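You operate a simulated robot arm through the tools that you are given. There is no shell and no other tool. Be economical: measure what you need, move in short steps, check, and stop when the job is done.

The job below is to be done with a simulated two-armed robot. You get a single attempt, and the scene is never put back.

Task
Rub the scuff off the very top of the bench pin and wax that spot.
Fine: Hold the pin with the other hand, it tips easily. Rub first, then load the buffing pad at the wax tin, coat the spot and lay the pad in the parts tray. Drop, tip and break nothing, tools too, and nip no finger. A coat counts when it lies all over at full strength: go over it till it gets no stronger. What is to be rubbed or washed off counts as gone when no trace of it is left.

The check looks at the end state, three seconds after you hand in, the way a careful person would. Anything else that was tipped, shoved, dropped, spilled or broken makes it a failure.

Robot
Two 6-joint arms with two-finger parallel grippers on one trunk, on a base that drives. Base frame: it is fixed to the floor where the robot stands at the start and does not move with it; the origin is under the middle of the robot, x ahead of it, y to its left, z up; the surface under the hand at the start is at about z = 850. Readings come in mm, degrees, newtons and seconds.
The left shoulder is at the start at [60, 187, 1322], the right one opposite. With the tool pointing down near the work surface each hand reaches from about 100 to 560 mm from the robot's upright axis, wherever it stands, measured 20 degrees to its own side. Places, roughly: tray [400, 0, 900]. Payload 1.57 kg a hand.
The TCP of each hand is the grasp point between the finger pads, 30 mm short of the fingertips. In the tool frame z runs along the fingers and y along their closing line. The gripper opens to 110 mm. The fingers are 24 mm wide and 12 mm thick; the gripper's body (48 by 112 mm) begins 78 mm behind the TCP.
Orientation is told as [roll, pitch, yaw] about the base's x, y, z axes, in that order, counted from this pose: with the fingers straight down and closing along the base's y, the tool's x points along the base's -x, its y along +y and its z along -z.

Tools
- The arms move only by the tool apply_moves. It takes "left_deltas", "right_deltas" or both (then of equal length, played together; a hand with none holds still); each is a list of rows, each a list of 7 numbers: the turn, a rotation vector about the base's x, y, z in degrees, then the shift along the base's x, y, z in mm, then the opening in per cent of the stroke, from 0 (shut) to 100 (fully open). In form: [[rx, ry, rz, tx, ty, tz, gripper], ...]. A call has 1 to 12 rows; each row is the pose to reach, as a shift and turn from the pose commanded when the call began. Rows are played at 5 a second. More than 50 mm and 8.6 degrees between two rows, or a gripper value outside its range, and nothing of the call is played. Where a pose cannot be reached the arm comes as near as it can. A force on the tool above 40 N (or 10 N above the force at the start of the call, whichever is more), or a blocked arm, ends the call early, and 0.2 s more pass. Each finger travels about 153 mm/s and halts on what it meets, pressing with about 22 N; the grip force reading is that of the motor and also rises with nothing between the fingers. The clock runs only during rows and for 0.2 s after the last one: add rows that repeat a pose to give the fingers time. The reply holds the time, the measured pose of the TCP, the force on the tool along the base axes, the opening and the grip force, in the units named above and with some noise, with the torque about the TCP (base axes, N m) and any sound that the robot's microphone picked up, and new pictures: "pictures" is both (left out), scene, wrist or none (wrist: the cameras of the hands that moved).
- Cameras (640 x 400 px; columns grow to the right, rows downward): "scene" is now at [10, 40.7, 1866.9]; the picture's right is [0.50, -0.87, 0.00], its down [-0.65, -0.37, -0.66] and it looks along [0.58, 0.33, -0.75] (base axes); focal length 258 px, centre (320, 200). "left" rides on the left gripper at [70, -16, -141] in its tool frame; the picture's right is [0.23, 0.97, 0.00], its down [-0.86, 0.20, -0.48] and it looks along [-0.47, 0.11, 0.88] (tool axes); focal length 222 px, centre (320, 200). "right" rides on the right gripper at [70, 16, -141] in its tool frame; the picture's right is [-0.23, 0.97, 0.00], its down [-0.86, -0.20, -0.48] and it looks along [-0.47, -0.11, 0.88] (tool axes); focal length 222 px, centre (320, 200). There is no depth. A picture from a camera that has moved, and an enlarged one, comes with that camera's place and axes in the base frame and with its lens.
- slide_trunk(by): slides the trunk up (or, below 0, down) by that many mm; the arms and the scene camera ride with it, the base frame stays. It gives what a move gives, with no picture.
- drive_base(legs): drives the robot by 1 to 6 legs, each [ahead, left, turn to the left] in mm, mm and degrees, along the robot's own axes; the way and the turn of a leg run together, so that a leg with both is an arc; at most 1500 mm and 180 degrees a leg. The arms and the cameras ride along, it lands a little off, and it stops where it bumps. It gives what a move gives, and a new picture of the scene camera.
- aim_head(pan, tilt): turns the head with the scene camera to pan (to the left, within 86 degrees either way) and tilt (down, from -29 to 69), counted from straight ahead of the robot. It gives what a move gives, and a new picture of the scene camera.
- close_up(camera, box): a new picture of the part [left, top, right, bottom] of that camera's present view, enlarged. It takes no simulated time.
- close_job(): hands the job in; it is judged then, once.

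Go step by step. Nothing tells you exact positions but the pictures and the camera data: compare them with the known pose of the tool, close in by small moves and look again before you grip or let go. The budget is 120 turns and 260 pictures, counting those below and the enlarged ones. Unless the task says otherwise, let go and move clear before handing in, and close with one line.

The tools are called after "Request:" as name(argument=value, ...) on one line, values as JSON. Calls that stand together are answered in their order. apply_moves: Moves the arms, as the interface text tells. Its arguments: {"type":"object","properties":{"left_deltas":{"type":"array","items":{"type":"array","items":{"type":"number"}}},"right_deltas":{"type":"array","items":{"type":"array","items":{"type":"number"}}},"pictures":{"type":"string","enum":["both","scene","wrist","none"]}},"required":[]} The other tools are called the same way: slide_trunk (by) slides the trunk up or down; drive_base (legs) drives the base; aim_head (pan, tilt) turns the head that bears the scene camera; close_up (camera, box) takes an enlarged picture of a part of a camera's view; close_job () hands the job in.

At the start:

```text
t: 0.0
left_position: [278.3, 417.7, 1497.4]
left_orientation: [0.0, -0.1, -0.2]
left_contact_force: [0.2, -0.9, -0.5]
left_torque: [0.0, 0.0, 0.01]
left_opening: 110.0
left_grasp_force: 0.0
right_position: [281.3, 0.7, 1591.8]
right_orientation: [0.0, -0.1, 0.0]
right_contact_force: [0.4, 0.1, 0.3]
right_torque: [-0.01, -0.02, 0.05]
right_opening: 110.0
right_grasp_force: 0.1
trunk travel left (down, up): [-951.0, 39.0]
robot x, y, heading: [-0.2, 0.7, -0.1]
head pan, tilt: [29.8, 48.4]
```

scene: 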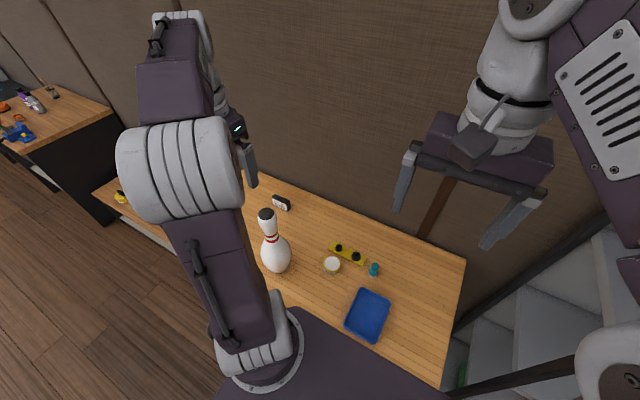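
right: 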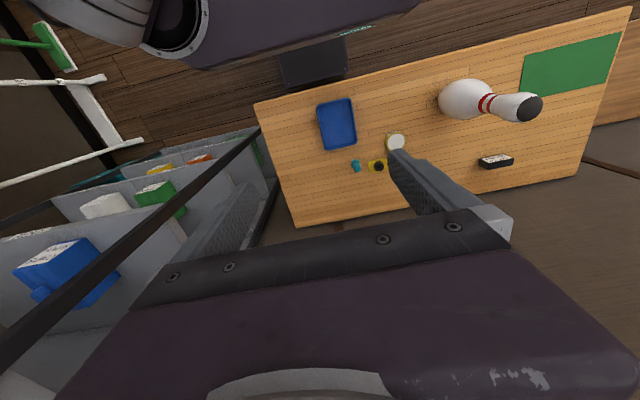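
left: 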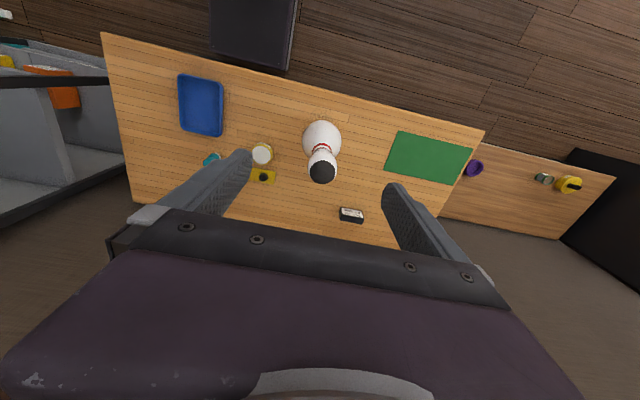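

I see a bowling-type pin with a black top, a wax tin, a yellow item, a teal item, a black/white block and a blue tray. I'll take enlarged views to tell the tools apart.

Request:
close_up(camera="scene", box=[240, 170, 400, 270])

Request:
close_up(camera="scene", box=[310, 220, 430, 345])

Request:
close_up(camera="left", box=[160, 60, 400, 240])

```text
4.00 times, centred on (320, 220) of scene
camera zoom: at [10.0, 40.7, 1866.9], right [0.5, -0.87, 0.0], down [-0.65, -0.37, -0.66], along [0.58, 0.33, -0.75], focal length 1033 px, centre (320, 120)
```

zoom: 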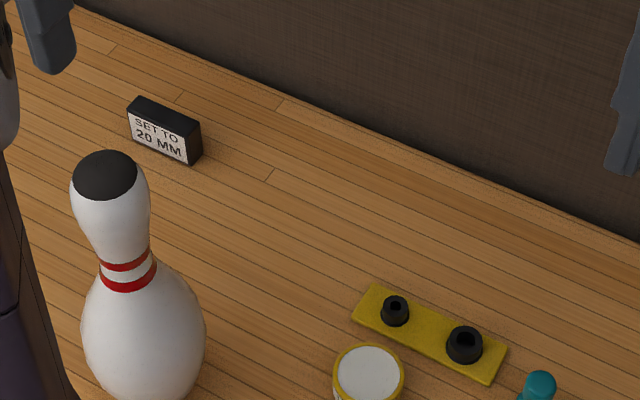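

```text
3.20 times, centred on (370, 282) of scene
camera zoom: at [10.0, 40.7, 1866.9], right [0.5, -0.87, 0.0], down [-0.65, -0.37, -0.66], along [0.58, 0.33, -0.75], focal length 826 px, centre (160, -64)
```

zoom: 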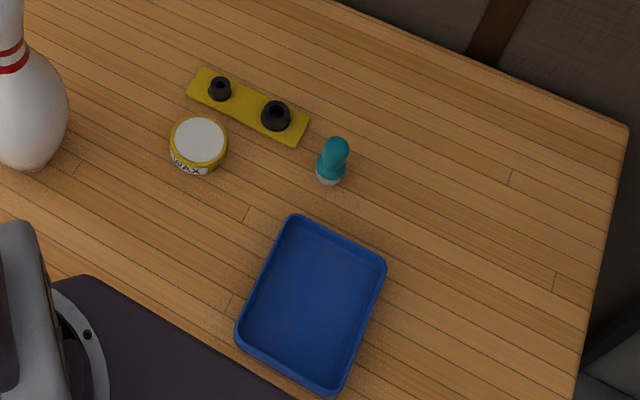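

```text
2.22 times, centred on (280, 150) of left
camera zoom: at [209.1, 400.5, 1640.1], right [-0.23, 0.97, 0.0], down [0.85, 0.2, 0.48], along [0.47, 0.11, -0.88], focal length 494 px, centre (409, 311)
```

zoom: 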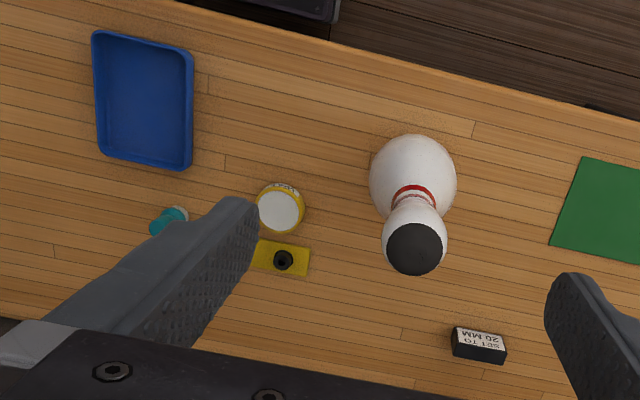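

I take the teal item to be the buffing pad. I'll look round before deciding and check the second bench.

Request:
aim_head(pan=70, tilt=40)

Request:
aim_head(pan=0, tilt=60)

```text
t: 1.1
left_position: [277.8, 417.4, 1498.2]
left_orientation: [0.0, -0.1, -0.1]
left_contact_force: [0.8, -0.7, 0.1]
left_torque: [0.0, -0.02, 0.01]
left_opening: 110.1
left_grasp_force: 0.1
right_position: [281.0, 0.9, 1593.0]
right_orientation: [0.0, 0.0, 0.0]
right_contact_force: [0.2, 0.4, 0.7]
right_torque: [-0.02, 0.06, -0.01]
right_opening: 110.1
right_grasp_force: 0.1
trunk travel left (down, up): [-951.0, 39.0]
robot x, y, heading: [-1.5, 1.6, -0.0]
head pan, tilt: [70.0, 40.0]
camera scene: at [-29.0, 81.6, 1878.8], right [0.94, -0.34, 0.0], down [-0.22, -0.6, -0.77], along [0.26, 0.72, -0.64], focal length 258 px, centre (320, 200)
```

scene: 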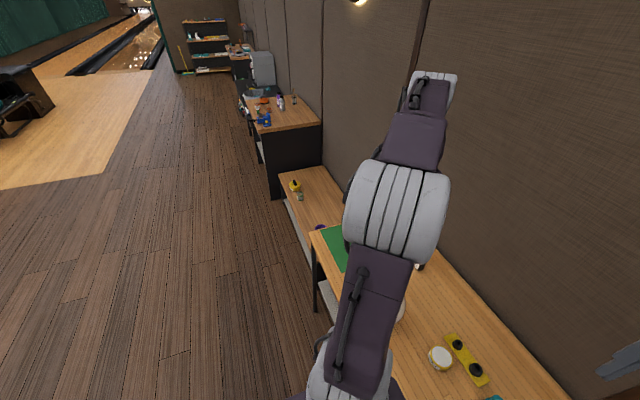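

```text
t: 2.5
left_position: [278.9, 417.9, 1498.0]
left_orientation: [0.0, -0.2, -0.1]
left_contact_force: [0.9, 0.0, 0.5]
left_torque: [0.0, 0.02, 0.0]
left_opening: 110.3
left_grasp_force: 0.1
right_position: [279.5, 1.7, 1591.8]
right_orientation: [0.0, 0.0, 0.0]
right_contact_force: [0.5, 0.3, 0.5]
right_torque: [-0.01, -0.01, 0.05]
right_opening: 110.0
right_grasp_force: 0.0
trunk travel left (down, up): [-951.0, 39.0]
robot x, y, heading: [0.6, -0.6, -0.1]
head pan, tilt: [0.0, 60.0]
camera scene: at [8.6, 1.9, 1852.1], right [0.0, -1.0, 0.0], down [-0.87, 0.0, -0.5], along [0.5, 0.0, -0.87], focal length 258 px, centre (320, 200)
```

scene: 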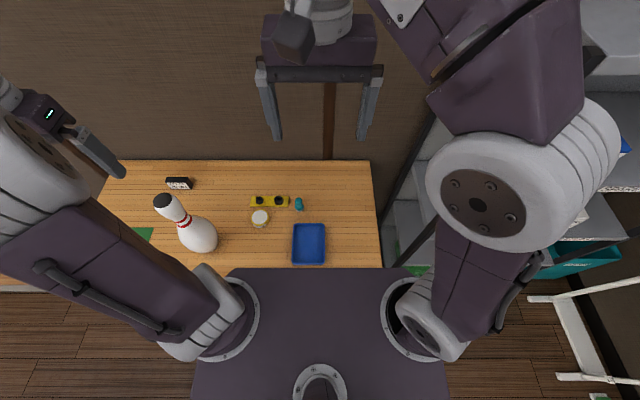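

The pin is at about (375, 455) with its top near z 1215, the pad about (552, 92), the wax about (485, 255) and the tray about (377, 46). Driving left puts the pin in front of the left hand and the rest in front of the right.

Request:
drive_base(legs=[[0, 270, 0]])

```text
t: 4.4
left_position: [278.2, 682.5, 1499.7]
left_orientation: [0.2, 0.0, -0.1]
left_contact_force: [-0.2, -1.4, 1.2]
left_torque: [0.03, 0.03, 0.02]
left_opening: 109.8
left_grasp_force: 0.2
right_position: [281.1, 266.7, 1592.8]
right_orientation: [0.1, 0.0, -0.1]
right_contact_force: [0.6, 0.5, 0.2]
right_torque: [0.04, -0.02, -0.01]
right_opening: 109.9
right_grasp_force: 0.1
trunk travel left (down, up): [-951.0, 39.0]
robot x, y, heading: [0.2, 271.8, -0.3]
head pan, tilt: [0.0, 60.0]
camera scene: at [8.6, 266.3, 1852.1], right [0.0, -1.0, 0.0], down [-0.87, 0.0, -0.5], along [0.5, 0.0, -0.87], focal length 258 px, centre (320, 200)
```

scene: 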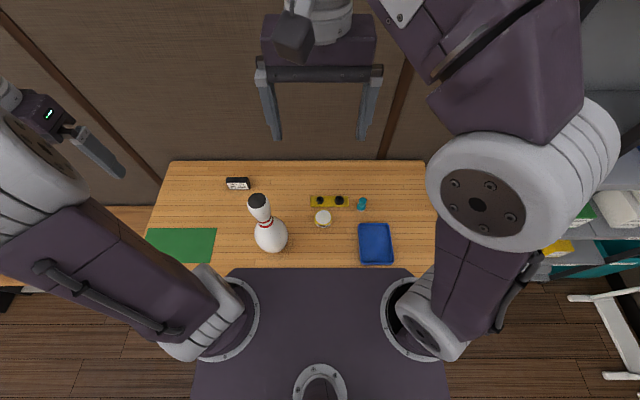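

Request:
close_up(camera="scene", box=[230, 170, 310, 260])

Request:
close_up(camera="scene", box=[300, 185, 400, 270])

```text
4.44 times, centred on (270, 215) of scene
camera zoom: at [8.6, 266.3, 1852.1], right [0.0, -1.0, 0.0], down [-0.87, 0.0, -0.5], along [0.5, 0.0, -0.87], focal length 1148 px, centre (542, 133)
```

zoom: 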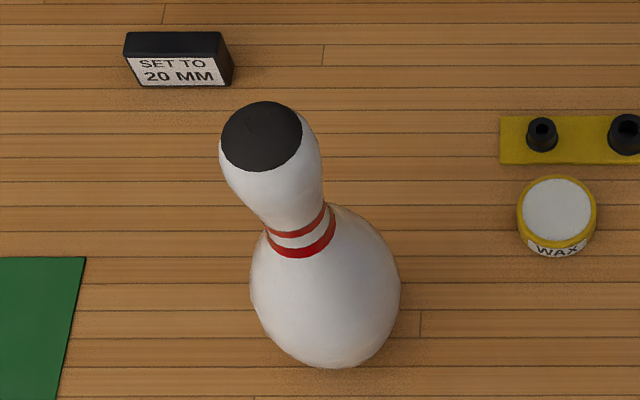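

```text
4.71 times, centred on (350, 228) of scene
camera zoom: at [8.6, 266.3, 1852.1], right [0.0, -1.0, 0.0], down [-0.87, 0.0, -0.5], along [0.5, 0.0, -0.87], focal length 1215 px, centre (179, 71)
```

zoom: 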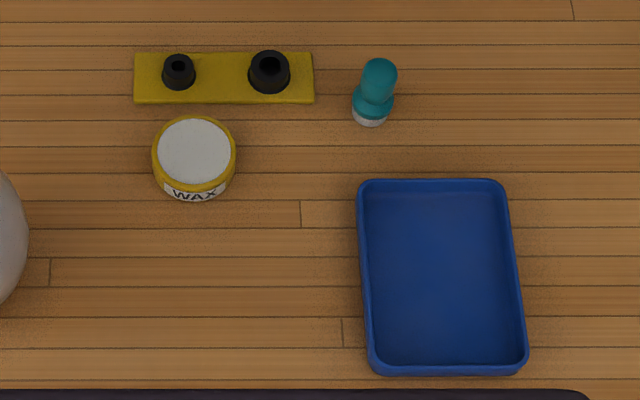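

The pad stands at about (531, 90), roughly 90 tall and 33 across at the base. The pin axis is near (368, 442) with its top near z 1231. I move the right hand over the pad first.

Request:
apply_moves(right_deltas=[[0, 0, 0, 20, -15, -42, 100], [0, 0, 0, 40, -30, -84, 90], [0, 0, 0, 60, -45, -126, 80], [0, 0, 0, 82, -60, -166, 70], [0, 0, 0, 104, -75, -208, 60], [0, 0, 0, 126, -90, -250, 60], [0, 0, 0, 148, -105, -292, 60], [0, 0, 0, 168, -120, -334, 60], [0, 0, 0, 188, -135, -376, 60], [0, 0, 0, 208, -150, -418, 60], [0, 0, 0, 230, -163, -460, 60], [0, 0, 0, 250, -175, -500, 60]])

```text
t: 7.0
left_position: [280.4, 686.6, 1498.0]
left_orientation: [0.1, 0.0, -0.1]
left_contact_force: [-0.6, -0.7, -0.1]
left_torque: [-0.02, 0.03, 0.02]
left_opening: 109.8
left_grasp_force: 0.0
right_position: [533.7, 93.8, 1089.7]
right_orientation: [0.0, 0.1, -0.1]
right_contact_force: [-0.1, -0.6, 0.9]
right_torque: [0.02, 0.0, 0.0]
right_opening: 66.1
right_grasp_force: 0.0
trunk travel left (down, up): [-951.0, 39.0]
robot x, y, heading: [0.3, 270.6, 0.1]
head pan, tilt: [0.0, 60.0]
camera scene: at [10.9, 270.7, 1852.2], right [0.0, -1.0, 0.0], down [-0.87, 0.0, -0.5], along [0.5, 0.0, -0.87], focal length 258 px, centre (320, 200)
camera right: at [464.2, 109.1, 1231.8], right [0.23, 0.97, 0.0], down [0.86, -0.2, 0.48], along [0.47, -0.11, -0.88], focal length 222 px, centre (320, 200)
```

scene: 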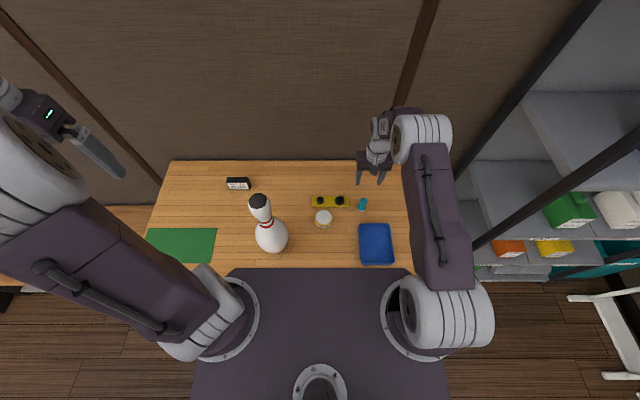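
right: 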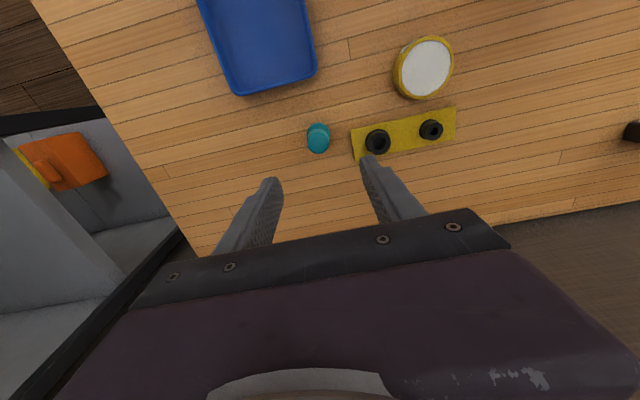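

Request:
close_up(camera="right", box=[270, 20, 470, 160])

```text
2.86 times, centred on (370, 90) of right
camera zoom: at [464.2, 109.1, 1231.8], right [0.23, 0.97, 0.0], down [0.86, -0.2, 0.48], along [0.47, -0.11, -0.88], focal length 635 px, centre (177, 514)
```

zoom: 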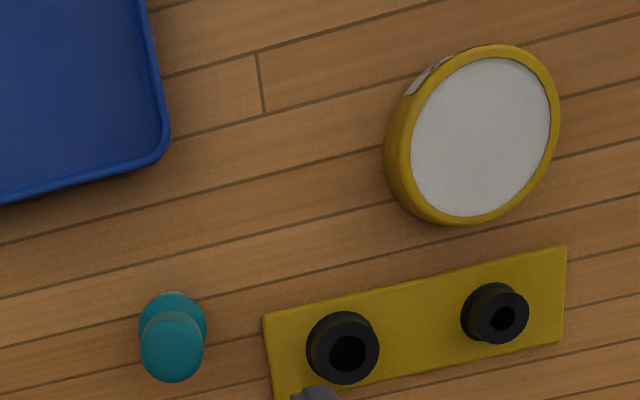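

The pad handle top is near (534, 90, 938). I go down to just above it and look again.

Request:
apply_moves(right_deltas=[[0, 0, 0, 0, -1, -30, 55], [0, 0, 0, 0, -3, -60, 55], [0, 0, 0, 0, -3, -100, 55], [0, 0, 0, 0, -3, -110, 55]])

Request:
close_up(camera="right", box=[220, 60, 420, 200])

Request:
close_up(camera="scene", box=[320, 150, 420, 230])

```text
t: 8.0
left_position: [279.5, 686.9, 1498.9]
left_orientation: [0.0, -0.1, -0.1]
left_contact_force: [1.4, 0.8, -1.0]
left_torque: [-0.01, 0.01, -0.04]
left_opening: 110.0
left_grasp_force: 0.0
right_position: [531.7, 91.5, 982.1]
right_orientation: [0.0, 0.0, -0.2]
right_contact_force: [-0.6, -0.8, 0.0]
right_torque: [0.01, 0.01, 0.0]
right_opening: 60.4
right_grasp_force: 0.1
trunk travel left (down, up): [-951.0, 39.0]
robot x, y, heading: [-2.5, 273.3, -0.1]
head pan, tilt: [0.0, 60.0]
camera scene: at [8.2, 272.5, 1852.1], right [0.0, -1.0, 0.0], down [-0.87, 0.0, -0.5], along [0.5, 0.0, -0.87], focal length 258 px, centre (320, 200)
camera right: at [462.0, 108.4, 1124.1], right [0.23, 0.97, 0.0], down [0.85, -0.2, 0.48], along [0.47, -0.11, -0.88], focal length 222 px, centre (320, 200)
```

scene: 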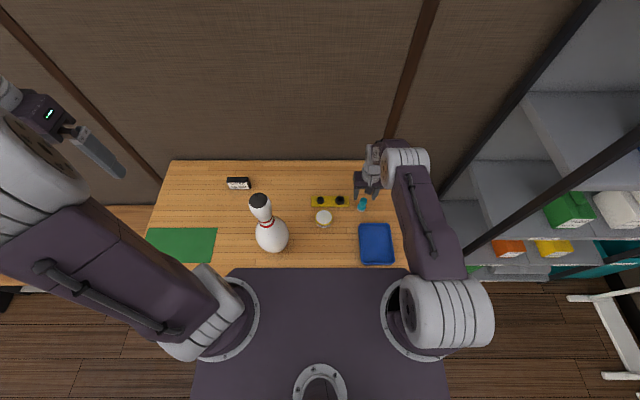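
right: 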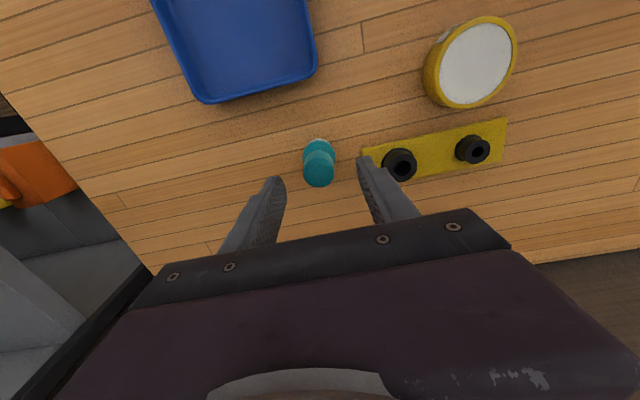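

```text
2.86 times, centred on (320, 130) of right
camera zoom: at [462.0, 108.4, 1124.1], right [0.23, 0.97, 0.0], down [0.85, -0.2, 0.48], along [0.47, -0.11, -0.88], focal length 635 px, centre (320, 400)
```

zoom: 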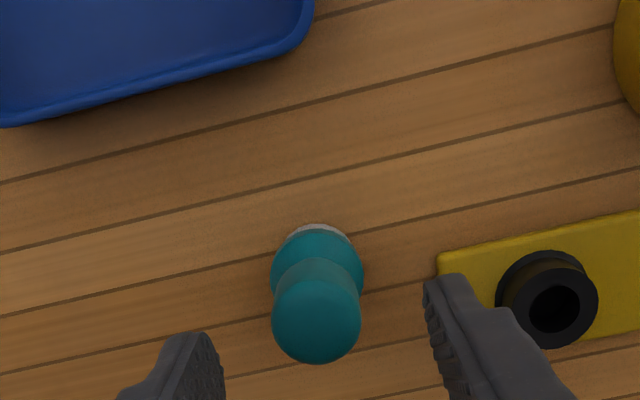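

```text
5.00 times, centred on (370, 190) of scene
camera zoom: at [8.2, 272.5, 1852.1], right [0.0, -1.0, 0.0], down [-0.87, 0.0, -0.5], along [0.5, 0.0, -0.87], focal length 1291 px, centre (70, 250)
```

zoom: 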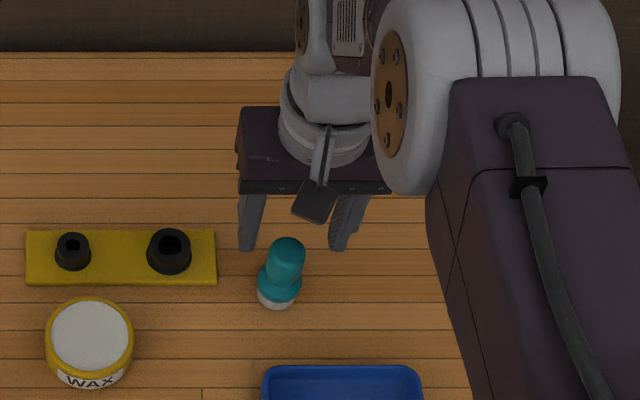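

The handle axis is close to (537, 91), collar near z 870 and knob top near 932. I lower the grasp point to about 915 and close on the handle.

Request:
apply_moves(right_deltas=[[0, 0, 0, 4, -1, -25, 55], [0, 0, 0, 5, -1, -50, 55], [0, 0, 0, 5, -1, -66, 55], [0, 0, 0, 5, -1, -66, 55]], pictures="wrist")

Request:
close_up(camera="scene", box=[330, 150, 410, 230])

```text
t: 9.0
left_position: [278.7, 686.6, 1498.8]
left_orientation: [0.1, -0.1, -0.1]
left_contact_force: [-0.1, -0.9, 0.3]
left_torque: [0.0, 0.0, 0.0]
left_opening: 110.2
left_grasp_force: 0.0
right_position: [531.6, 91.9, 917.0]
right_orientation: [0.0, -0.1, -0.1]
right_contact_force: [-0.1, -0.8, 0.1]
right_torque: [0.02, 0.03, -0.01]
right_opening: 60.2
right_grasp_force: 0.1
right hand out of reach, approached as far as the arm can: row 3
trunk travel left (down, up): [-951.0, 39.0]
robot x, y, heading: [-4.5, 266.3, 0.1]
head pan, tilt: [0.0, 60.0]
camera right: at [463.5, 107.4, 1058.0], right [0.23, 0.97, 0.0], down [0.86, -0.2, 0.48], along [0.47, -0.11, -0.88], focal length 222 px, centre (320, 200)
```

right: 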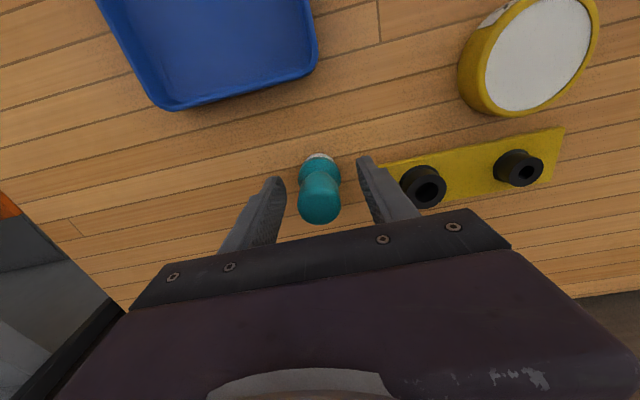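

```text
5.00 times, centred on (370, 190) of scene
camera zoom: at [8.7, 272.2, 1852.1], right [0.0, -1.0, 0.0], down [-0.87, 0.0, -0.5], along [0.5, 0.0, -0.87], focal length 1291 px, centre (70, 250)
```

zoom: 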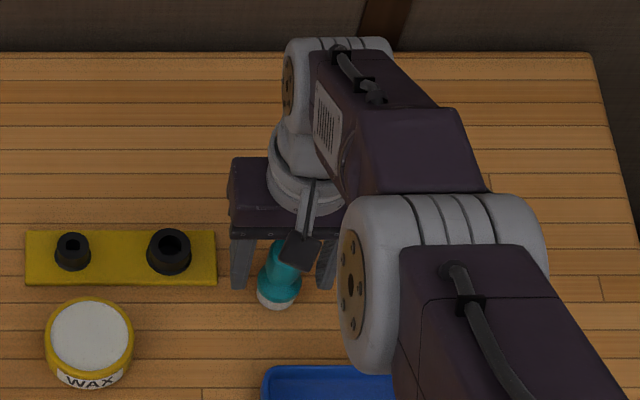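

The hand is at its reach limit, about 4 mm short in x, but the handle lies well within the pads. I close on it.

Request:
apply_moves(right_deltas=[[0, 0, 0, 0, 0, 0, 25], [0, 0, 0, 0, 0, 0, 10], [0, 0, 0, 0, 0, 0, 10], [0, 0, 0, 0, 0, 0, 10]], pictures="wrist")

```text
t: 10.0
left_position: [278.7, 687.5, 1498.1]
left_orientation: [-0.1, -0.1, -0.1]
left_contact_force: [-0.1, -1.1, 0.3]
left_torque: [-0.01, 0.0, 0.01]
left_opening: 110.1
left_grasp_force: 0.1
right_position: [532.2, 91.8, 916.3]
right_orientation: [0.0, 0.0, 0.0]
right_contact_force: [-0.1, -0.2, -0.6]
right_torque: [0.01, 0.03, 0.02]
right_opening: 30.0
right_grasp_force: 22.3
trunk travel left (down, up): [-951.0, 39.0]
robot x, y, heading: [-1.1, 270.4, 0.1]
head pan, tilt: [0.0, 60.0]
camera right: at [463.8, 107.3, 1058.2], right [0.23, 0.97, 0.0], down [0.85, -0.2, 0.48], along [0.47, -0.11, -0.88], focal length 222 px, centre (320, 200)
```

right: 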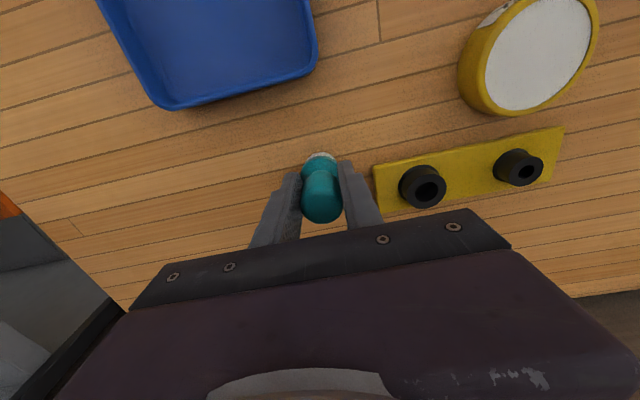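

The handle is gripped at 30 mm. I lift it straight up and check it.

Request:
apply_moves(right_deltas=[[0, 0, 0, 0, 0, 20, 10], [0, 0, 0, 0, 0, 60, 10], [0, 0, 0, -20, 0, 105, 10], [0, 0, 0, -40, 0, 150, 10], [0, 0, 0, -60, 0, 190, 10], [0, 0, 0, -80, 0, 230, 10], [0, 0, 0, -100, 0, 270, 10]])

Request:
close_up(camera="right", box=[240, 100, 400, 250])

Request:
close_up(camera="scene", box=[330, 130, 430, 240])

```text
t: 11.6
left_position: [276.7, 689.1, 1498.0]
left_orientation: [-0.1, -0.2, -0.1]
left_contact_force: [-0.4, 0.6, 0.4]
left_torque: [0.0, 0.01, -0.05]
left_opening: 109.7
left_grasp_force: 0.1
right_position: [433.6, 91.1, 1189.0]
right_orientation: [-0.1, -0.1, -0.2]
right_contact_force: [0.3, 0.2, -0.3]
right_torque: [0.01, -0.02, 0.02]
right_opening: 29.8
right_grasp_force: 21.8
trunk travel left (down, up): [-951.0, 39.0]
robot x, y, heading: [3.4, 271.1, -0.3]
head pan, tilt: [0.0, 60.0]
camera scene: at [6.1, 272.3, 1852.1], right [0.0, -1.0, 0.0], down [-0.87, 0.0, -0.5], along [0.5, 0.0, -0.87], focal length 258 px, centre (320, 200)
camera right: at [365.2, 106.9, 1330.8], right [0.23, 0.97, 0.0], down [0.85, -0.2, 0.48], along [0.47, -0.11, -0.88], focal length 222 px, centre (320, 200)
```

scene: 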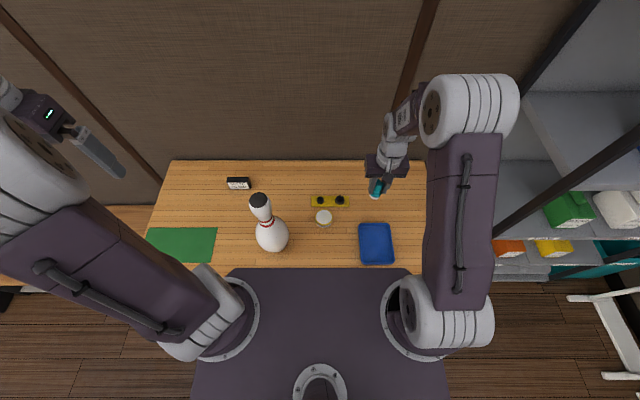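
right: 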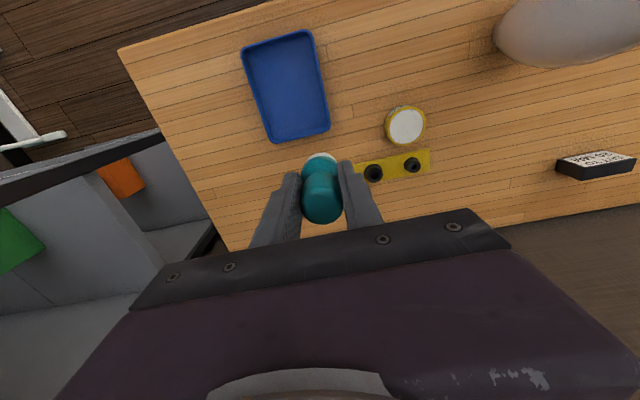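

```text
2.67 times, centred on (320, 175) of right
camera zoom: at [365.2, 106.9, 1330.8], right [0.23, 0.97, 0.0], down [0.85, -0.2, 0.48], along [0.47, -0.11, -0.88], focal length 592 px, centre (320, 267)
```

zoom: 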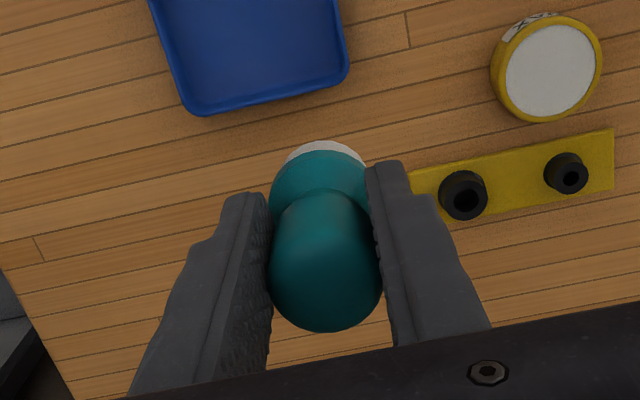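

```text
3.64 times, centred on (380, 185) of scene
camera zoom: at [6.1, 272.3, 1852.1], right [0.0, -1.0, 0.0], down [-0.87, 0.0, -0.5], along [0.5, 0.0, -0.87], focal length 939 px, centre (102, 254)
```

zoom: 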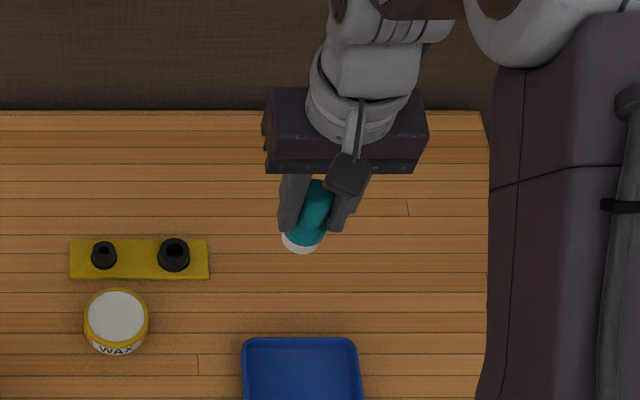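

The pad is held firmly. Next I bring the left hand in, turning it so it can grip the pin's neck horizontally from the left.

Request:
apply_moves(left_deltas=[[0, 0, 8.2, 8, -11, -13, 100], [0, 0, 16.4, 16, -23, -26, 100], [0, 0, 24.6, 25, -35, -40, 100], [0, 0, 32.8, 33, -46, -53, 95], [0, 0, 41, 41, -58, -66, 90], [0, 0, 49.2, 50, -70, -80, 90], [0, 0, 57.4, 58, -81, -93, 90], [0, 0, 65.6, 66, -93, -106, 90], [0, 0, 73.8, 74, -105, -120, 90], [0, 0, 82, 82, -116, -133, 90], [0, 0, 90, 91, -128, -148, 90]])

```text
t: 14.0
left_position: [370.8, 560.2, 1349.5]
left_orientation: [0.1, -0.1, 90.1]
left_contact_force: [-0.2, -0.1, 0.3]
left_torque: [-0.01, 0.02, -0.03]
left_opening: 99.1
left_grasp_force: 0.2
right_position: [437.5, 90.7, 1188.3]
right_orientation: [-0.1, 0.0, -0.1]
right_contact_force: [-0.3, 0.3, -0.4]
right_torque: [-0.01, 0.0, -0.01]
right_opening: 30.1
right_grasp_force: 22.1
trunk travel left (down, up): [-951.0, 39.0]
robot x, y, heading: [-0.6, 273.0, -0.2]
head pan, tilt: [0.0, 60.0]
camera scene: at [9.8, 271.7, 1852.1], right [0.0, -1.0, 0.0], down [-0.87, 0.0, -0.5], along [0.5, 0.0, -0.87], focal length 258 px, centre (320, 200)
camera left: at [387.6, 489.4, 1491.5], right [-0.97, -0.23, 0.0], down [-0.2, 0.85, 0.48], along [-0.11, 0.47, -0.88], focal length 222 px, centre (320, 200)
```

scene: 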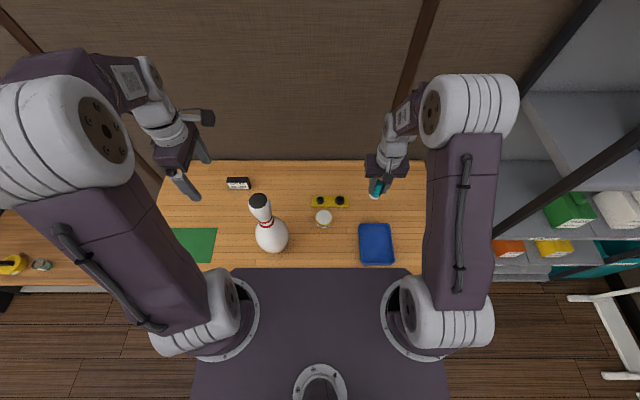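
left: 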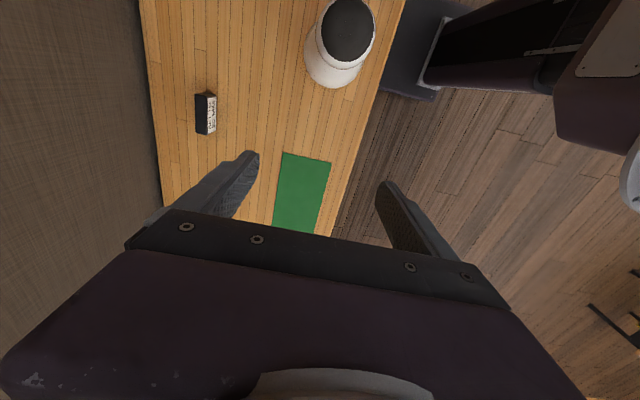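

Request:
apply_moves(left_deltas=[[-8.2, 0, 0, 0, 0, 0, 90], [-16.4, 0, 0, 0, 0, 0, 90], [-24.6, 0, 0, 0, 0, 0, 90], [-32.8, 0, 0, 0, 0, 0, 90], [-41, 0, 0, 0, 0, 0, 90], [-49.2, 0, 0, 0, 0, 0, 90], [-57.4, 0, 0, 0, 0, -10, 90], [-65.6, 0, 0, 0, 0, -20, 90], [-73.8, 0, 0, 0, 0, -30, 90], [-82, 0, 0, 0, 0, -40, 90], [-90, 0, 0, 0, 0, -50, 90], [-90, 0, 0, 0, 0, -50, 90]])

```text
t: 16.6
left_position: [366.3, 549.9, 1297.5]
left_orientation: [-45.0, 89.8, 45.1]
left_contact_force: [-0.3, 0.0, 0.0]
left_torque: [0.01, 0.0, 0.01]
left_opening: 99.0
left_grasp_force: 0.2
left hand out of reach, approached as far as the arm can: row 11, 12
right_position: [436.6, 89.9, 1187.5]
right_orientation: [-0.1, 0.0, -0.2]
right_contact_force: [0.1, -0.4, -0.6]
right_torque: [0.01, -0.01, -0.02]
right_opening: 29.9
right_grasp_force: 22.0
trunk travel left (down, up): [-951.0, 39.0]
robot x, y, heading: [-0.4, 272.1, 0.1]
head pan, tilt: [0.0, 60.0]
camera scene: at [8.5, 271.4, 1852.1], right [0.0, -1.0, 0.0], down [-0.87, 0.0, -0.5], along [0.5, 0.0, -0.87], focal length 258 px, centre (320, 200)
camera left: at [382.8, 690.2, 1368.7], right [-0.97, 0.0, 0.22], down [-0.2, 0.48, -0.85], along [-0.11, -0.88, -0.47], focal length 222 px, centre (320, 200)
```

scene: 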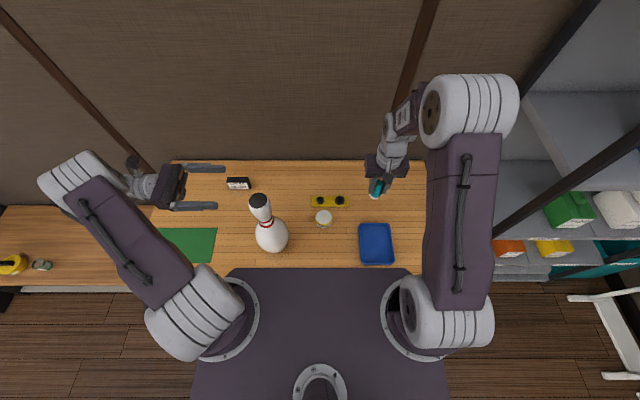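
left: 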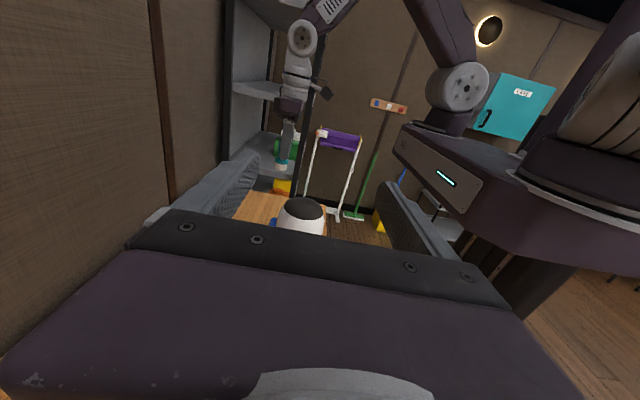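

The left hand is oriented rightly but near its limit. I drive a further 110 mm left so both hands reach the pin comfortably.

Request:
drive_base(legs=[[0, 110, 0]])

```text
t: 17.8
left_position: [367.8, 653.2, 1299.7]
left_orientation: [-15.2, 89.4, 74.8]
left_contact_force: [0.0, 0.1, 0.9]
left_torque: [0.01, -0.02, 0.02]
left_opening: 99.2
left_grasp_force: 0.1
right_position: [437.4, 192.8, 1187.5]
right_orientation: [0.2, 0.0, 0.0]
right_contact_force: [0.4, -0.7, -0.3]
right_torque: [0.03, -0.05, -0.01]
right_opening: 30.0
right_grasp_force: 22.6
trunk travel left (down, up): [-951.0, 39.0]
robot x, y, heading: [-0.7, 378.9, -0.1]
head pan, tilt: [0.0, 60.0]
camera scene: at [8.9, 373.0, 1852.1], right [0.0, -1.0, 0.0], down [-0.87, 0.0, -0.5], along [0.5, 0.0, -0.87], focal length 258 px, centre (320, 200)
```

scene: 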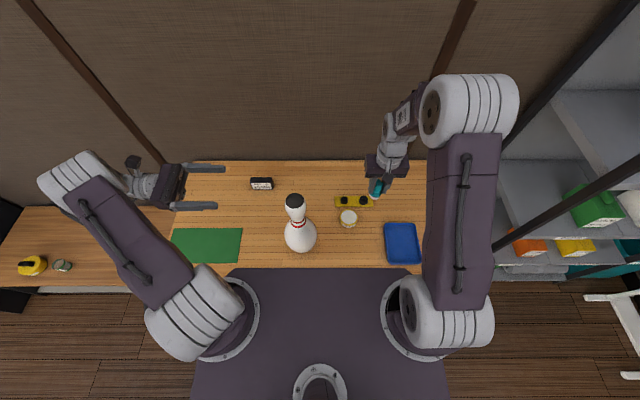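

Request:
apply_moves(left_deltas=[[0, 0, 0, 0, -20, -40, 90], [0, 0, 0, 0, -40, -80, 90], [0, 0, 0, 0, -60, -120, 90], [0, 0, 0, 0, -75, -160, 90], [0, 0, 0, 0, -75, -195, 90], [0, 0, 0, 0, -75, -195, 90]])

```text
t: 19.2
left_position: [366.8, 583.1, 1103.1]
left_orientation: [-32.3, 89.8, 57.8]
left_contact_force: [0.1, -0.5, -0.2]
left_torque: [0.0, 0.0, -0.01]
left_opening: 98.8
left_grasp_force: 0.0
right_position: [437.4, 199.2, 1187.9]
right_orientation: [0.0, 0.0, -0.1]
right_contact_force: [0.0, -0.3, 0.4]
right_torque: [-0.02, -0.01, -0.03]
right_opening: 29.7
right_grasp_force: 21.6
trunk travel left (down, up): [-951.0, 39.0]
robot x, y, heading: [-1.0, 377.9, -0.1]
head pan, tilt: [0.0, 60.0]
camera scene: at [8.7, 381.0, 1852.1], right [0.0, -1.0, 0.0], down [-0.87, 0.0, -0.5], along [0.5, 0.0, -0.87], focal length 258 px, centre (320, 200)
camera left: at [384.4, 722.9, 1173.6], right [-0.97, 0.0, 0.23], down [-0.2, 0.48, -0.85], along [-0.11, -0.88, -0.47], focal length 222 px, centre (320, 200)
```

scene: 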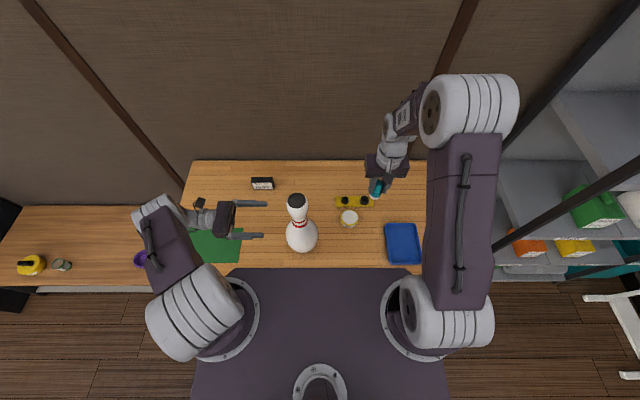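
left: 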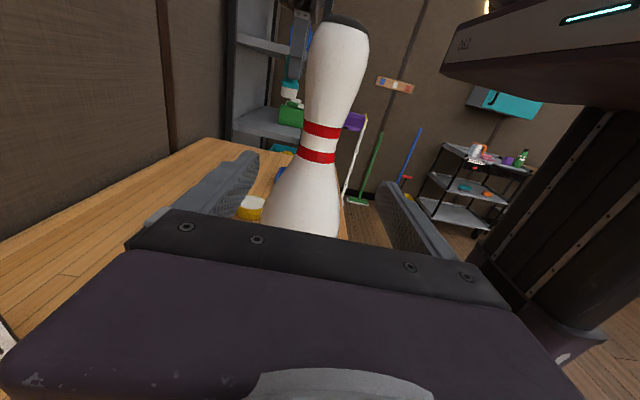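

The neck lies at about (367, 442, 1097), centred between the fingers. I advance along -y to straddle it.

Request:
apply_moves(left_deltas=[[0, 0, 0, 0, -40, 0, 90], [0, 0, 0, 0, -80, -1, 90], [0, 0, 0, 0, -115, -2, 90], [0, 0, 0, 0, -138, -3, 90], [0, 0, 0, 0, -138, -3, 90]])

Request:
close_up(camera="scene", box=[220, 160, 360, 270])

```text
t: 20.4
left_position: [366.1, 446.0, 1101.1]
left_orientation: [-30.2, 89.7, 59.9]
left_contact_force: [-0.5, -0.6, 0.1]
left_torque: [-0.01, 0.0, -0.01]
left_opening: 99.2
left_grasp_force: 0.1
right_position: [436.3, 199.3, 1187.7]
right_orientation: [0.0, -0.1, 0.0]
right_contact_force: [-0.5, -0.3, -1.2]
right_torque: [-0.02, -0.02, -0.01]
right_opening: 29.7
right_grasp_force: 22.4
trunk travel left (down, up): [-951.0, 39.0]
robot x, y, heading: [1.4, 380.5, -0.2]
head pan, tilt: [0.0, 60.0]
camera scene: at [9.0, 380.4, 1852.1], right [0.0, -1.0, 0.0], down [-0.87, 0.0, -0.5], along [0.5, 0.0, -0.87], focal length 258 px, centre (320, 200)
camera left: at [383.0, 586.3, 1172.0], right [-0.97, 0.0, 0.22], down [-0.2, 0.48, -0.85], along [-0.11, -0.88, -0.47], focal length 222 px, centre (320, 200)
```

scene: 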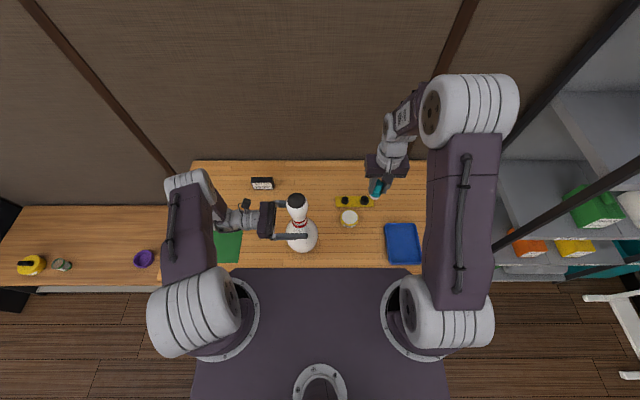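
left: 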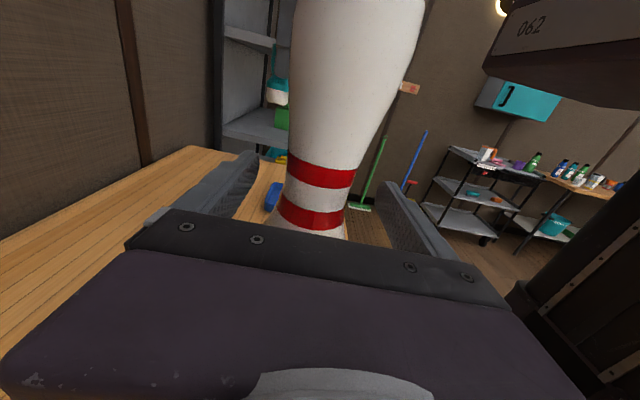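

```text
3.64 times, centred on (290, 215) of scene
camera zoom: at [9.0, 380.4, 1852.1], right [0.0, -1.0, 0.0], down [-0.87, 0.0, -0.5], along [0.5, 0.0, -0.87], focal length 939 px, centre (429, 146)
```

zoom: 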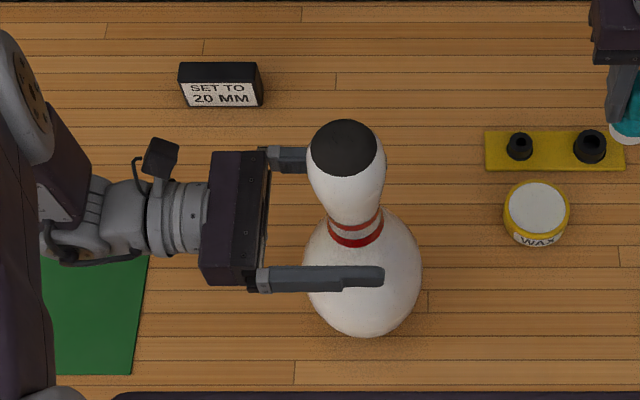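

The neck sits centred at grasp height. I close the left fingers gently on it.

Request:
apply_moves(left_deltas=[[0, 0, 0, 2, 0, 2, 75], [0, 0, 0, 2, -2, 2, 60], [0, 0, 0, 2, -2, 2, 52], [0, 0, 0, 2, -2, 2, 48], [0, 0, 0, 2, -2, 2, 46]])

Request:
close_up(camera="scene", box=[250, 180, 350, 260])

```text
t: 21.6
left_position: [369.0, 444.1, 1102.5]
left_orientation: [-27.4, 89.7, 62.7]
left_contact_force: [0.7, 1.4, 0.1]
left_torque: [-0.01, -0.01, 0.01]
left_opening: 50.6
left_grasp_force: 0.0
right_position: [436.4, 197.9, 1186.3]
right_orientation: [-0.1, 0.1, -0.1]
right_contact_force: [0.6, 0.9, -1.1]
right_torque: [-0.02, -0.02, 0.0]
right_opening: 30.0
right_grasp_force: 22.2
trunk travel left (down, up): [-951.0, 39.0]
robot x, y, heading: [3.5, 377.0, -0.1]
head pan, tilt: [0.0, 60.0]
camera scene: at [9.1, 380.2, 1852.1], right [0.0, -1.0, 0.0], down [-0.87, 0.0, -0.5], along [0.5, 0.0, -0.87], focal length 258 px, centre (320, 200)
camera left: at [385.5, 584.0, 1173.4], right [-0.97, 0.0, 0.23], down [-0.2, 0.48, -0.85], along [-0.11, -0.88, -0.47], focal length 222 px, centre (320, 200)
```

scene: 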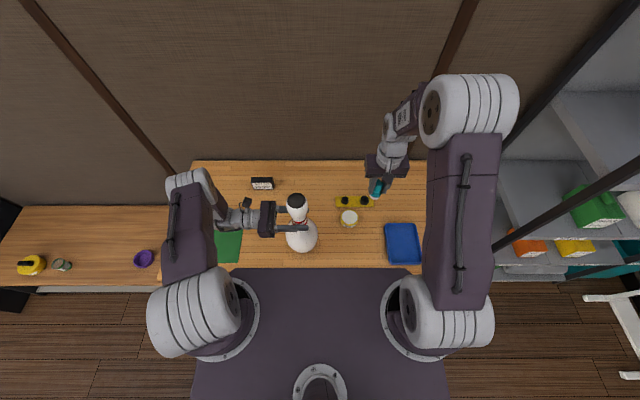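
left: 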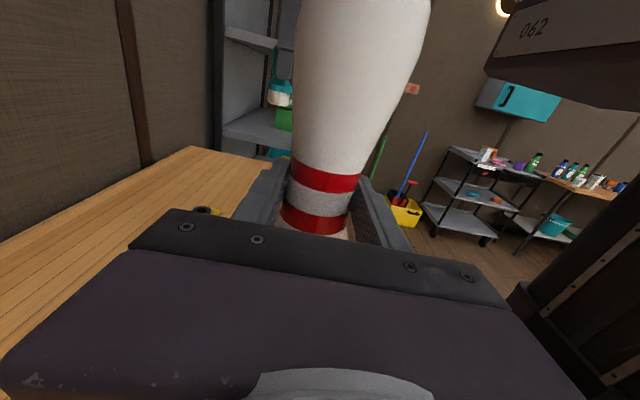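

```text
5.00 times, centred on (300, 220) of scene
camera zoom: at [9.1, 380.2, 1852.1], right [0.0, -1.0, 0.0], down [-0.87, 0.0, -0.5], along [0.5, 0.0, -0.87], focal length 1291 px, centre (420, 100)
```

zoom: 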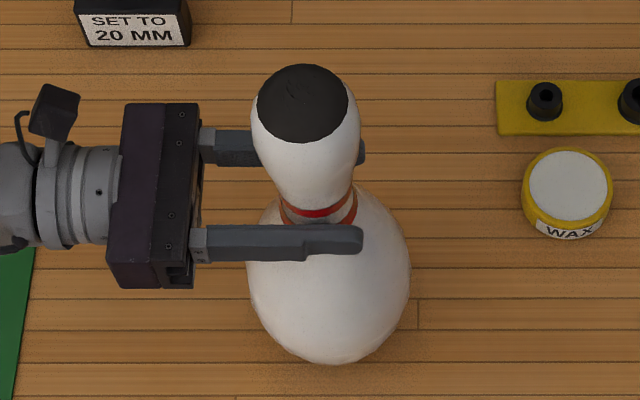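

Request:
apply_moves(left_deltas=[[0, 0, 0, 0, 0, 0, 43], [0, 0, 0, 0, 0, 0, 41], [0, 0, 0, 0, 0, 0, 38], [0, 0, 0, 0, 0, 0, 30], [0, 0, 0, 0, 0, 0, 25]], pictures="wrist")

Request:
close_up(camera="scene", box=[280, 185, 320, 215])

```text
t: 22.8
left_position: [370.0, 442.7, 1102.2]
left_orientation: [-26.2, 89.7, 63.9]
left_contact_force: [1.7, -0.1, -0.6]
left_torque: [-0.05, -0.08, -0.03]
left_opening: 46.2
left_grasp_force: 22.1
right_position: [436.7, 197.6, 1188.4]
right_orientation: [-0.1, 0.0, -0.2]
right_contact_force: [-0.6, 0.6, -0.7]
right_torque: [0.0, -0.03, 0.0]
right_opening: 29.5
right_grasp_force: 22.4
trunk travel left (down, up): [-951.0, 39.0]
robot x, y, heading: [3.7, 380.0, -0.2]
head pan, tilt: [0.0, 60.0]
camera left: at [385.9, 584.1, 1173.3], right [-0.97, 0.0, 0.23], down [-0.2, 0.48, -0.85], along [-0.11, -0.88, -0.47], focal length 222 px, centre (320, 200)
```

left: 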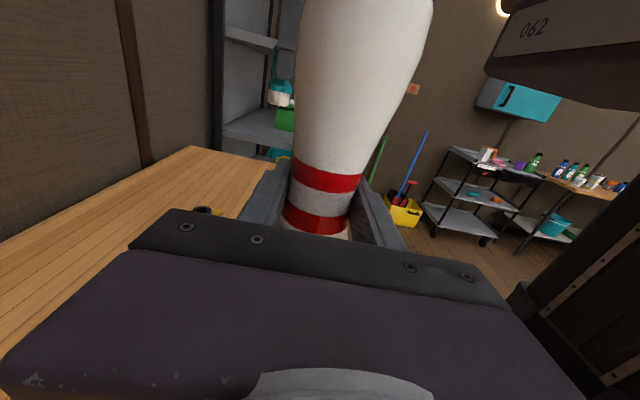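

```text
13.33 times, centred on (300, 200) of scene
camera zoom: at [9.7, 380.4, 1852.1], right [0.0, -1.0, 0.0], down [-0.87, 0.0, -0.5], along [0.5, 0.0, -0.87], focal length 3443 px, centre (587, 200)
```

zoom: 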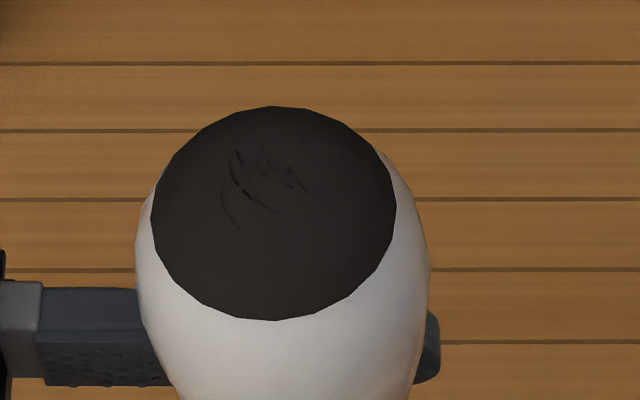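

The scuff is a set of fine dark lines on the very top of the black cap, centred near (370, 446), and the pin is firmly held. I bring the pad over the top with clearance.

Request:
apply_moves(right_deltas=[[0, 0, 0, 0, 0, 40, 10], [0, 0, 0, 0, 0, 80, 10], [0, 0, 0, 0, 0, 120, 10], [0, 0, 0, 0, 10, 155, 10], [0, 0, 0, -12, 50, 155, 10], [0, 0, 0, -25, 95, 155, 10], [0, 0, 0, -38, 140, 155, 10], [0, 0, 0, -52, 185, 155, 10], [0, 0, 0, -62, 225, 155, 10], [0, 0, 0, -72, 249, 155, 10], [0, 0, 0, -72, 249, 155, 10]])

Request:
close_up(camera="scene", box=[260, 140, 360, 230])

Request:
close_up(camera="right", box=[240, 100, 400, 250])

```text
t: 25.2
left_position: [368.7, 444.0, 1101.8]
left_orientation: [-20.7, 89.7, 69.2]
left_contact_force: [3.0, -0.5, 0.3]
left_torque: [0.05, -0.14, 0.01]
left_opening: 46.2
left_grasp_force: 22.3
right_position: [366.1, 449.4, 1343.6]
right_orientation: [0.0, 0.0, -0.1]
right_contact_force: [1.2, 0.2, -0.7]
right_torque: [-0.02, 0.01, 0.01]
right_opening: 29.9
right_grasp_force: 21.7
trunk travel left (down, up): [-951.0, 39.0]
robot x, y, heading: [1.4, 379.6, 0.1]
head pan, tilt: [0.0, 60.0]
camera scene: at [9.8, 380.4, 1852.1], right [0.0, -1.0, 0.0], down [-0.87, 0.0, -0.5], along [0.5, 0.0, -0.87], focal length 258 px, centre (320, 200)
camera right: at [297.4, 466.0, 1485.2], right [0.23, 0.97, 0.0], down [0.85, -0.2, 0.48], along [0.47, -0.11, -0.88], focal length 222 px, centre (320, 200)
```

scene: 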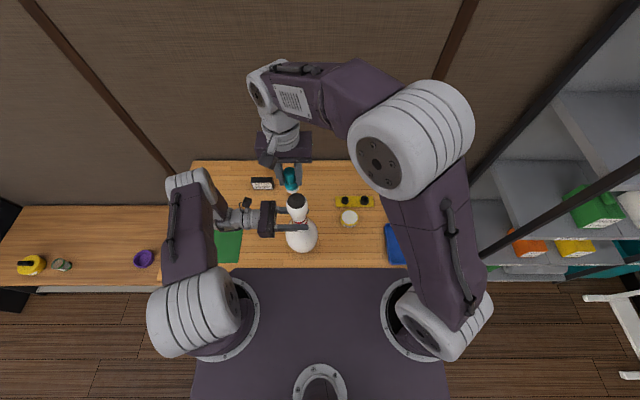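
right: 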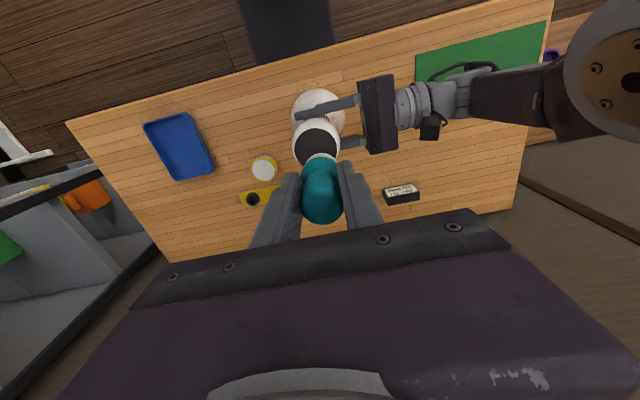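

```text
4.44 times, centred on (310, 185) of scene
camera zoom: at [9.8, 380.4, 1852.1], right [0.0, -1.0, 0.0], down [-0.87, 0.0, -0.5], along [0.5, 0.0, -0.87], focal length 1148 px, centre (364, 267)
```

zoom: 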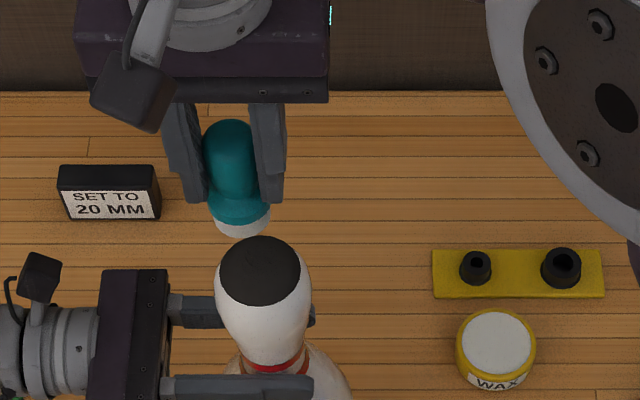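

```text
2.67 times, centred on (320, 175) of right
camera zoom: at [297.4, 466.0, 1485.2], right [0.23, 0.97, 0.0], down [0.85, -0.2, 0.48], along [0.47, -0.11, -0.88], focal length 592 px, centre (320, 267)
```

zoom: 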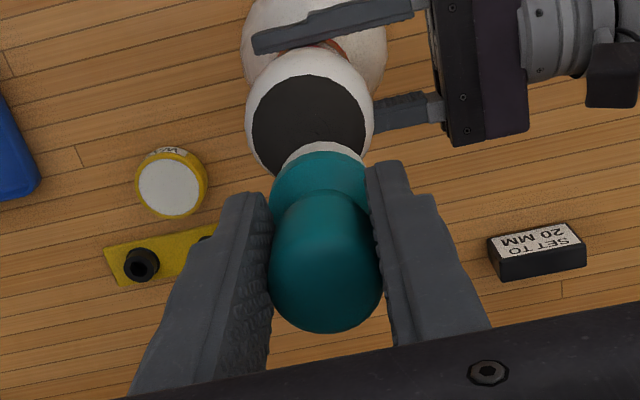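

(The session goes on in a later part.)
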